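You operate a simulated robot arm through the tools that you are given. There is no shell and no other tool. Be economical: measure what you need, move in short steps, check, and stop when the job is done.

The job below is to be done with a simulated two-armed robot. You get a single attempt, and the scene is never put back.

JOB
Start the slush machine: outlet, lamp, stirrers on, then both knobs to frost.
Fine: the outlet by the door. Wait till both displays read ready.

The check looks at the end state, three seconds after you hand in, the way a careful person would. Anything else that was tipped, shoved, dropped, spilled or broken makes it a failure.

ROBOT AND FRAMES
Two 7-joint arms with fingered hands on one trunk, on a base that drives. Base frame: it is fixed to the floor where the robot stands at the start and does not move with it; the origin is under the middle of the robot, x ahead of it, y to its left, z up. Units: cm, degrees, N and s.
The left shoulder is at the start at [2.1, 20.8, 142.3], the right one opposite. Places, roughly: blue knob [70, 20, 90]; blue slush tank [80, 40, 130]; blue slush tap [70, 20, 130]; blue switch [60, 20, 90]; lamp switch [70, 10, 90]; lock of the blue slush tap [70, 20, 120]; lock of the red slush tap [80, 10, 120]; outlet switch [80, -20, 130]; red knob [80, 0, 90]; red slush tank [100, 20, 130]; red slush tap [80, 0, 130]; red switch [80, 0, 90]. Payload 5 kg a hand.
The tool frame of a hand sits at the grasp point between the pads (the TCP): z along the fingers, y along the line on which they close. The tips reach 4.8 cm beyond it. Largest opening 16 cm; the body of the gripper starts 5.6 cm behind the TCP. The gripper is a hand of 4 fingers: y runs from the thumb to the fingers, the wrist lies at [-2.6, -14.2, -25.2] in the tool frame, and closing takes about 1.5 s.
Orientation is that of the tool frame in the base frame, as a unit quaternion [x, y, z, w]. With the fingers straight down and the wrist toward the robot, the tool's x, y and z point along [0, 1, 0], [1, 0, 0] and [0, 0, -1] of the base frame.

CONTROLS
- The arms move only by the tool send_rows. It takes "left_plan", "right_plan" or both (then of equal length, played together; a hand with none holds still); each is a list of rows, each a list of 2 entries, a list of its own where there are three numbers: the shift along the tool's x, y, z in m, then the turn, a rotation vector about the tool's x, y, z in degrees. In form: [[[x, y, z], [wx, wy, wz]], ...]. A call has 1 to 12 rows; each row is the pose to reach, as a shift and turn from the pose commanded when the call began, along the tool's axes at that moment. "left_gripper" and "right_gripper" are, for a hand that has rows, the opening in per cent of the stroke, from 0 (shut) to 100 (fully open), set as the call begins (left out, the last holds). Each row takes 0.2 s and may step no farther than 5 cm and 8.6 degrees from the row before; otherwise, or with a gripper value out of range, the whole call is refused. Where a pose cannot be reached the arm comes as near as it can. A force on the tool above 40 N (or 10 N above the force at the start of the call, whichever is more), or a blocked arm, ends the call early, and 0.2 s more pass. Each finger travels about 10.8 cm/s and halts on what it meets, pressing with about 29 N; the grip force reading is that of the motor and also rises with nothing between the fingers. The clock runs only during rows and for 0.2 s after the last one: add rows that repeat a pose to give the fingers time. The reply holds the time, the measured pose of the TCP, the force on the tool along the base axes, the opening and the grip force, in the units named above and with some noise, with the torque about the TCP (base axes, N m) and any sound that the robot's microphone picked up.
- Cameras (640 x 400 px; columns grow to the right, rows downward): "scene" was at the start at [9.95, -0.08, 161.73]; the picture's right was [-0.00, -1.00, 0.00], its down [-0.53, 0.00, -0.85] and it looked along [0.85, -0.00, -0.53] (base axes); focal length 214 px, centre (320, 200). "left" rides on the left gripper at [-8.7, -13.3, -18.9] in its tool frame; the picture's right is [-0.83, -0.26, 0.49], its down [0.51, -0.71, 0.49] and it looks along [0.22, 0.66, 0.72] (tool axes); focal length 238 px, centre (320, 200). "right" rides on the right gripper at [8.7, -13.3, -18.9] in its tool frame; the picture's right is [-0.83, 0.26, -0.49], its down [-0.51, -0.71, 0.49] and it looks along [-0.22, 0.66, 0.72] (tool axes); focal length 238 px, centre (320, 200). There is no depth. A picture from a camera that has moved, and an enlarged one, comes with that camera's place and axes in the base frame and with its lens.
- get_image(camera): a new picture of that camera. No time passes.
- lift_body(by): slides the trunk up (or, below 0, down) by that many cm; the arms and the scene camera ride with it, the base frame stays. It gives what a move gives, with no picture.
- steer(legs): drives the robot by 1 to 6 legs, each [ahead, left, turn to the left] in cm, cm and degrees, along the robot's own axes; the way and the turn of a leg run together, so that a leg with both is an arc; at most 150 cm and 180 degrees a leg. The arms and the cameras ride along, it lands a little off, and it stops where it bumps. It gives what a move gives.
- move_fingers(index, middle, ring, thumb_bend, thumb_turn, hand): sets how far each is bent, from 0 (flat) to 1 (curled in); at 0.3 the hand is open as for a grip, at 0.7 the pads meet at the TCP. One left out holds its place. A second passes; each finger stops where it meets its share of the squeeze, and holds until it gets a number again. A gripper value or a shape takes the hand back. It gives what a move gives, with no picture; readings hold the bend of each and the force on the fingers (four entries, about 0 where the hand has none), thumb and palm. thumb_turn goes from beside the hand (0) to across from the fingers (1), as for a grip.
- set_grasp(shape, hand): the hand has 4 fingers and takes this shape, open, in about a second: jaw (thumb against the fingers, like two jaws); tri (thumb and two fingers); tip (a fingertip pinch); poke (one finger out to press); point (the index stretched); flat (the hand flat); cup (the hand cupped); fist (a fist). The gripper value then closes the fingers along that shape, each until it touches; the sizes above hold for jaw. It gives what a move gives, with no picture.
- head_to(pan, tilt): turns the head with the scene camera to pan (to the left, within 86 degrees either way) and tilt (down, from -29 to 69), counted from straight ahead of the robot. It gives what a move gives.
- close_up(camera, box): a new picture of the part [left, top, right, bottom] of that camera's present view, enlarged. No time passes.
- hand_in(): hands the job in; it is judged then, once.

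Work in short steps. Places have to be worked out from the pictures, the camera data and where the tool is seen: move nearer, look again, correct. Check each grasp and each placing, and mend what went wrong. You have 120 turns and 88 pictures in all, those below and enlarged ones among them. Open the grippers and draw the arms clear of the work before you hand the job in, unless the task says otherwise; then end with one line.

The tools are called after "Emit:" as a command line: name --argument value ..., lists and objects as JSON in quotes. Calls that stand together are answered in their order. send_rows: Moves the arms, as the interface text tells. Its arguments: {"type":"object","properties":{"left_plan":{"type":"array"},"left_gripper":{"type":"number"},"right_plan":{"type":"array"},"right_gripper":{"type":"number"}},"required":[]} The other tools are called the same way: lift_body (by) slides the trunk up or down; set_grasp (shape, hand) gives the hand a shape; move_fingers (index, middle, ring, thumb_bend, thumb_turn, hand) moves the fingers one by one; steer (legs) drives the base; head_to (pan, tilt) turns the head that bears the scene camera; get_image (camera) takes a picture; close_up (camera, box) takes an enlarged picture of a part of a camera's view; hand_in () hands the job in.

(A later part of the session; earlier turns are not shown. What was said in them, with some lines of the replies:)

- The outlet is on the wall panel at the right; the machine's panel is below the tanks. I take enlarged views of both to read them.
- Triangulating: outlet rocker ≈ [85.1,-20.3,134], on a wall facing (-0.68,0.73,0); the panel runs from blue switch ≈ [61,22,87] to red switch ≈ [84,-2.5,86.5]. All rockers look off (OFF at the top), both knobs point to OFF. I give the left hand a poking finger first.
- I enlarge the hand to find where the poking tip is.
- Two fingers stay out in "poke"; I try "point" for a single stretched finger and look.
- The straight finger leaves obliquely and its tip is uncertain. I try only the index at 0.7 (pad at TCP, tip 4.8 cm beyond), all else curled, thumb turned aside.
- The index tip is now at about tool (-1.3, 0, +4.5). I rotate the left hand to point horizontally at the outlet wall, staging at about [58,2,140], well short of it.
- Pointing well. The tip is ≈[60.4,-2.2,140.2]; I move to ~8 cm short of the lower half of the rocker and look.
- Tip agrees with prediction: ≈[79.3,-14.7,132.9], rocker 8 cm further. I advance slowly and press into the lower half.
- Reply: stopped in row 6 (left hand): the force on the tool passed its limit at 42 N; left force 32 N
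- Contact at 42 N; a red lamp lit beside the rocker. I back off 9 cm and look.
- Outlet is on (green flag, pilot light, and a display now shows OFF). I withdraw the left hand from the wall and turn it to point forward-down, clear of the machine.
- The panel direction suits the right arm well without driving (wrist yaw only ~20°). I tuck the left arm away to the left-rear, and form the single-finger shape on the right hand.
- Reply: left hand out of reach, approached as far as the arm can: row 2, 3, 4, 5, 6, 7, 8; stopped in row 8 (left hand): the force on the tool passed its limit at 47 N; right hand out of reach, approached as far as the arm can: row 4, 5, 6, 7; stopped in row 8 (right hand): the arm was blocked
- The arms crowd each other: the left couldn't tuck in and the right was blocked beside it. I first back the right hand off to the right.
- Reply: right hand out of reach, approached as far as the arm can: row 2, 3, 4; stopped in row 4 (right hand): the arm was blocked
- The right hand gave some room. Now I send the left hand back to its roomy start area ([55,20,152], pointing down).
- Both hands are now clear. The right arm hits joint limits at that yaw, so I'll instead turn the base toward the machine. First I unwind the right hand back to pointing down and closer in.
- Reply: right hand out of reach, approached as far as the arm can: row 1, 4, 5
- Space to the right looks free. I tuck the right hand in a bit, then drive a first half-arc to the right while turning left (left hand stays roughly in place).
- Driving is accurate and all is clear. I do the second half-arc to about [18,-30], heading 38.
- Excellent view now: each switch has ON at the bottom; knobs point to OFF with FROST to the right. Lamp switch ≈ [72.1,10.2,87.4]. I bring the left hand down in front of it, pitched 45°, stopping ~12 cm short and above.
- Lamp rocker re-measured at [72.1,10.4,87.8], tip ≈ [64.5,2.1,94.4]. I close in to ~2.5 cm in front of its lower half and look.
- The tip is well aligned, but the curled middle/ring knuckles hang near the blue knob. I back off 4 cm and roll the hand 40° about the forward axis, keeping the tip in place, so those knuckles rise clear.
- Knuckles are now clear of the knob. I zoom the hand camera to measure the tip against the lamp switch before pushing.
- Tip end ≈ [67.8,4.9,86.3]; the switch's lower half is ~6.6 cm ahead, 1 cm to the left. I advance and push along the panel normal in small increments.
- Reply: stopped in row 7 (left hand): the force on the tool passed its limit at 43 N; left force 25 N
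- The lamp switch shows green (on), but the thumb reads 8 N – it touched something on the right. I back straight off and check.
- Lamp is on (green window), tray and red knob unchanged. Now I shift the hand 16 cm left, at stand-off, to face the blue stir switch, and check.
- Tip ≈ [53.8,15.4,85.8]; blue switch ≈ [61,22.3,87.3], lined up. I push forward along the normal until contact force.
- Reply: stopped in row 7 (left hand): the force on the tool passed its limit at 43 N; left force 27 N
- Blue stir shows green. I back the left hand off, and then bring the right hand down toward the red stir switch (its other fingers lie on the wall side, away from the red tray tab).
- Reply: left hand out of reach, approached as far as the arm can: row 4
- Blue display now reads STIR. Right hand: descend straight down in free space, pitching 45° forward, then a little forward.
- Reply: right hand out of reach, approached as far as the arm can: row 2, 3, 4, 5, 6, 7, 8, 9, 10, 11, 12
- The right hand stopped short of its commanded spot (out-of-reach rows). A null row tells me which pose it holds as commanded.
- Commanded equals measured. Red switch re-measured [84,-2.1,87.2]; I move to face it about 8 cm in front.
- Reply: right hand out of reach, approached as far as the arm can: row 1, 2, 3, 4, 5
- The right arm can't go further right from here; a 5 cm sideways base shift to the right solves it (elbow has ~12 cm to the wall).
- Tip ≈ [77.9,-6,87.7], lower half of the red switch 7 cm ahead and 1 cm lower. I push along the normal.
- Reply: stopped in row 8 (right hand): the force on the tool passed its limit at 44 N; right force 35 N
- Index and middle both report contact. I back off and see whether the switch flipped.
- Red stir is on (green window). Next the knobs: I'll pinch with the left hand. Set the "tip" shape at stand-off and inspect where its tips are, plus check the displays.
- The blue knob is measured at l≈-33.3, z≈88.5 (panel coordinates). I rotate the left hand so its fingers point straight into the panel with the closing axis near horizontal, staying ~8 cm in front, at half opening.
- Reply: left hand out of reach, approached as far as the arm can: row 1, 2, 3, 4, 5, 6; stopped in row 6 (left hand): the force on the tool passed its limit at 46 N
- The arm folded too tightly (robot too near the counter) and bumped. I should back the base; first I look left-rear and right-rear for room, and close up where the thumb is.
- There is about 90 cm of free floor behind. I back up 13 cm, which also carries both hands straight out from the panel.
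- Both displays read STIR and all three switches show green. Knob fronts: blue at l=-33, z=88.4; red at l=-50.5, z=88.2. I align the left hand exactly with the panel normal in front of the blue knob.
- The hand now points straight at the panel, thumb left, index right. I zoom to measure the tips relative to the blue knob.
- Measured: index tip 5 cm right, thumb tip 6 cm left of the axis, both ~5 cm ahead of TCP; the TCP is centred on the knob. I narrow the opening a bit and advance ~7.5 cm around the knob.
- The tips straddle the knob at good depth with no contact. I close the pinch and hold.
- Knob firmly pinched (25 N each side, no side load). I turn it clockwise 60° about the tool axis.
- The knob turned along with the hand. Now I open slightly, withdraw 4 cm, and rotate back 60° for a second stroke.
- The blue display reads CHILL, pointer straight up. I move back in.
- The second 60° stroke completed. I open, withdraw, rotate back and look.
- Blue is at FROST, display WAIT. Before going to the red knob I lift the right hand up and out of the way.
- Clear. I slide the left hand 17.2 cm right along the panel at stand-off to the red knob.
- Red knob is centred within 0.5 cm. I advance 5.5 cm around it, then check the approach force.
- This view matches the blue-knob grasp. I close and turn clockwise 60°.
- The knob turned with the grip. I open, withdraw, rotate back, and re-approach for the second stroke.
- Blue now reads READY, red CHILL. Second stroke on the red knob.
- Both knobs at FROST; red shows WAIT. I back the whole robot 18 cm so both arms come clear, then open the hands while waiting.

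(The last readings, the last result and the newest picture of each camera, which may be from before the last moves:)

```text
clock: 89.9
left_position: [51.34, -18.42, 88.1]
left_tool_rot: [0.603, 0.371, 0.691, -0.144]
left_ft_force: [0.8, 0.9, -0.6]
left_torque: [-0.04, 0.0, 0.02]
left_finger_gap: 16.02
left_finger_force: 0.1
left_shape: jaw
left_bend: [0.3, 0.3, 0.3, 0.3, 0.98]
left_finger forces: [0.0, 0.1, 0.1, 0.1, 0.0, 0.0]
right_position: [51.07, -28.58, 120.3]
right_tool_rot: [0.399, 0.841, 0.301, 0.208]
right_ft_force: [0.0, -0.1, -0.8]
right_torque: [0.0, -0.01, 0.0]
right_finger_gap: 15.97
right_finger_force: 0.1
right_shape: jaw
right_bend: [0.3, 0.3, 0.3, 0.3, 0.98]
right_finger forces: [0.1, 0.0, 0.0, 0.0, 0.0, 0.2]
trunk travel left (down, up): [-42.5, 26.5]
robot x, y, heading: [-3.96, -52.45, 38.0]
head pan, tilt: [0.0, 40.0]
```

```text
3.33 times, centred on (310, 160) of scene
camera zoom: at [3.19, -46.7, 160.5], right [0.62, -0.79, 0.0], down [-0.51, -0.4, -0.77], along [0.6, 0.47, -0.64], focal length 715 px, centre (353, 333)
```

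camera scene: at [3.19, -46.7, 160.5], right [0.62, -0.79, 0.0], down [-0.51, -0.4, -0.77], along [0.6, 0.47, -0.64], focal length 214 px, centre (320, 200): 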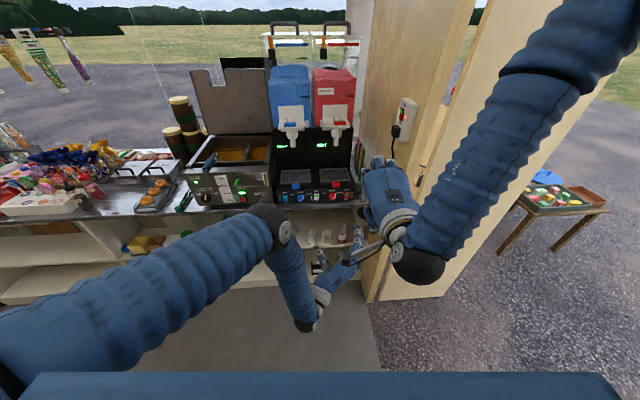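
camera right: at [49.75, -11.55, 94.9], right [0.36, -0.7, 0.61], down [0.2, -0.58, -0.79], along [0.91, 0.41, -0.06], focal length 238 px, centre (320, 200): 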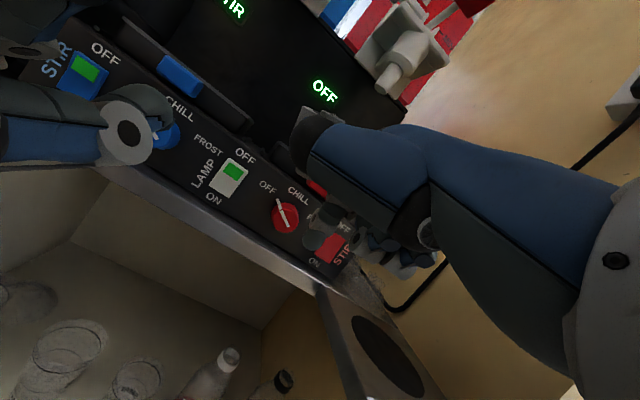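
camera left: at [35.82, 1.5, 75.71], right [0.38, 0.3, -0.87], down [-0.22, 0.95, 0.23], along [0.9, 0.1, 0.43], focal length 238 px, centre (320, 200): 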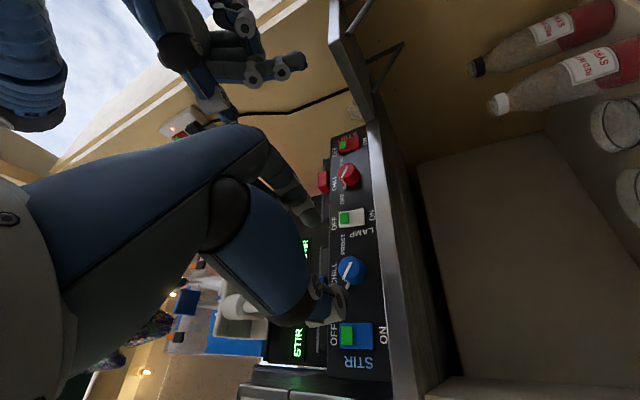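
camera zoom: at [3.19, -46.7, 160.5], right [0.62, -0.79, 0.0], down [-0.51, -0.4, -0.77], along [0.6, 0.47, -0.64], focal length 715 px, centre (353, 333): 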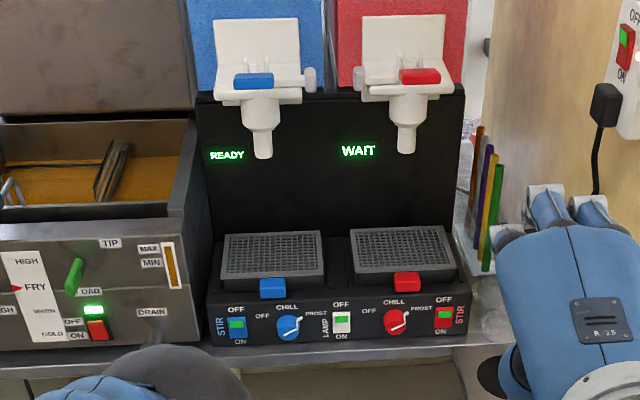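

Everything is in order; red still shows WAIT. I wait a few seconds with null rows.

Emit:
send_rows --left_plan '[[[0, 0, 0], [0, 0, 0]], [[0, 0, 0], [0, 0, 0]], [[0, 0, 0], [0, 0, 0]], [[0, 0, 0], [0, 0, 0]], [[0, 0, 0], [0, 0, 0]], [[0, 0, 0], [0, 0, 0]], [[0, 0, 0], [0, 0, 0]], [[0, 0, 0], [0, 0, 0]], [[0, 0, 0], [0, 0, 0]], [[0, 0, 0], [0, 0, 0]], [[0, 0, 0], [0, 0, 0]], [[0, 0, 0], [0, 0, 0]]]'

Emit:
send_rows --left_plan '[[[0, 0, 0], [0, 0, 0]], [[0, 0, 0], [0, 0, 0]], [[0, 0, 0], [0, 0, 0]], [[0, 0, 0], [0, 0, 0]], [[0, 0, 0], [0, 0, 0]], [[0, 0, 0], [0, 0, 0]], [[0, 0, 0], [0, 0, 0]], [[0, 0, 0], [0, 0, 0]], [[0, 0, 0], [0, 0, 0]], [[0, 0, 0], [0, 0, 0]], [[0, 0, 0], [0, 0, 0]], [[0, 0, 0], [0, 0, 0]]]'

Emit:
close_up --camera "scene" --box '[250, 100, 370, 220]'

```text
clock: 92.5
left_position: [51.18, -18.49, 88.14]
left_tool_rot: [0.603, 0.371, 0.691, -0.146]
left_ft_force: [-0.5, -0.5, 0.0]
left_torque: [0.0, 0.02, -0.02]
left_finger_gap: 15.99
left_finger_force: 0.1
left_shape: jaw
left_bend: [0.3, 0.3, 0.3, 0.3, 0.98]
left_finger forces: [0.0, 0.0, 0.0, 0.0, 0.1, 0.0]
right_position: [51.1, -28.65, 120.4]
right_tool_rot: [0.399, 0.841, 0.301, 0.207]
right_ft_force: [0.0, -0.6, -0.5]
right_torque: [0.03, -0.02, 0.0]
right_finger_gap: 15.97
right_finger_force: 0.1
right_shape: jaw
right_bend: [0.3, 0.3, 0.3, 0.3, 0.98]
right_finger forces: [0.0, 0.0, 0.0, 0.0, 0.0, 0.0]
trunk travel left (down, up): [-42.5, 26.5]
robot x, y, heading: [-4.6, -52.28, 38.3]
head pan, tilt: [0.0, 40.0]
```

```text
clock: 95.1
left_position: [51.34, -18.44, 88.15]
left_tool_rot: [0.601, 0.371, 0.692, -0.145]
left_ft_force: [-1.1, 0.2, 0.1]
left_torque: [-0.03, -0.02, -0.03]
left_finger_gap: 15.97
left_finger_force: 0.1
left_shape: jaw
left_bend: [0.3, 0.3, 0.3, 0.3, 0.98]
left_finger forces: [0.0, 0.1, 0.0, 0.1, 0.0, 0.0]
right_position: [50.98, -28.6, 120.38]
right_tool_rot: [0.398, 0.841, 0.302, 0.207]
right_ft_force: [0.4, 1.4, -0.3]
right_torque: [-0.01, 0.0, 0.0]
right_finger_gap: 15.97
right_finger_force: 0.0
right_shape: jaw
right_bend: [0.3, 0.3, 0.3, 0.3, 0.98]
right_finger forces: [0.0, 0.1, 0.0, 0.0, 0.0, 0.0]
trunk travel left (down, up): [-42.5, 26.5]
robot x, y, heading: [-4.52, -52.12, 38.2]
head pan, tilt: [0.0, 40.0]
```

```text
3.33 times, centred on (310, 160) of scene
camera zoom: at [3.19, -46.71, 160.5], right [0.62, -0.79, 0.0], down [-0.51, -0.4, -0.77], along [0.6, 0.47, -0.64], focal length 715 px, centre (353, 333)
```

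zoom: 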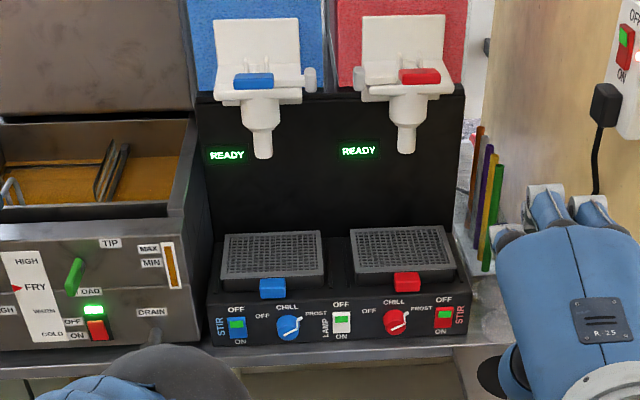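

Both displays read READY, every switch is green, both knobs point to FROST, and the hands are open and clear of the work. I hand in.

Emit:
hand_in

```text
The job is handed in.
```

The slush machine is running: the outlet by the door, the lamp and both stirrers are on, both knobs are at FROST, and both displays read READY.
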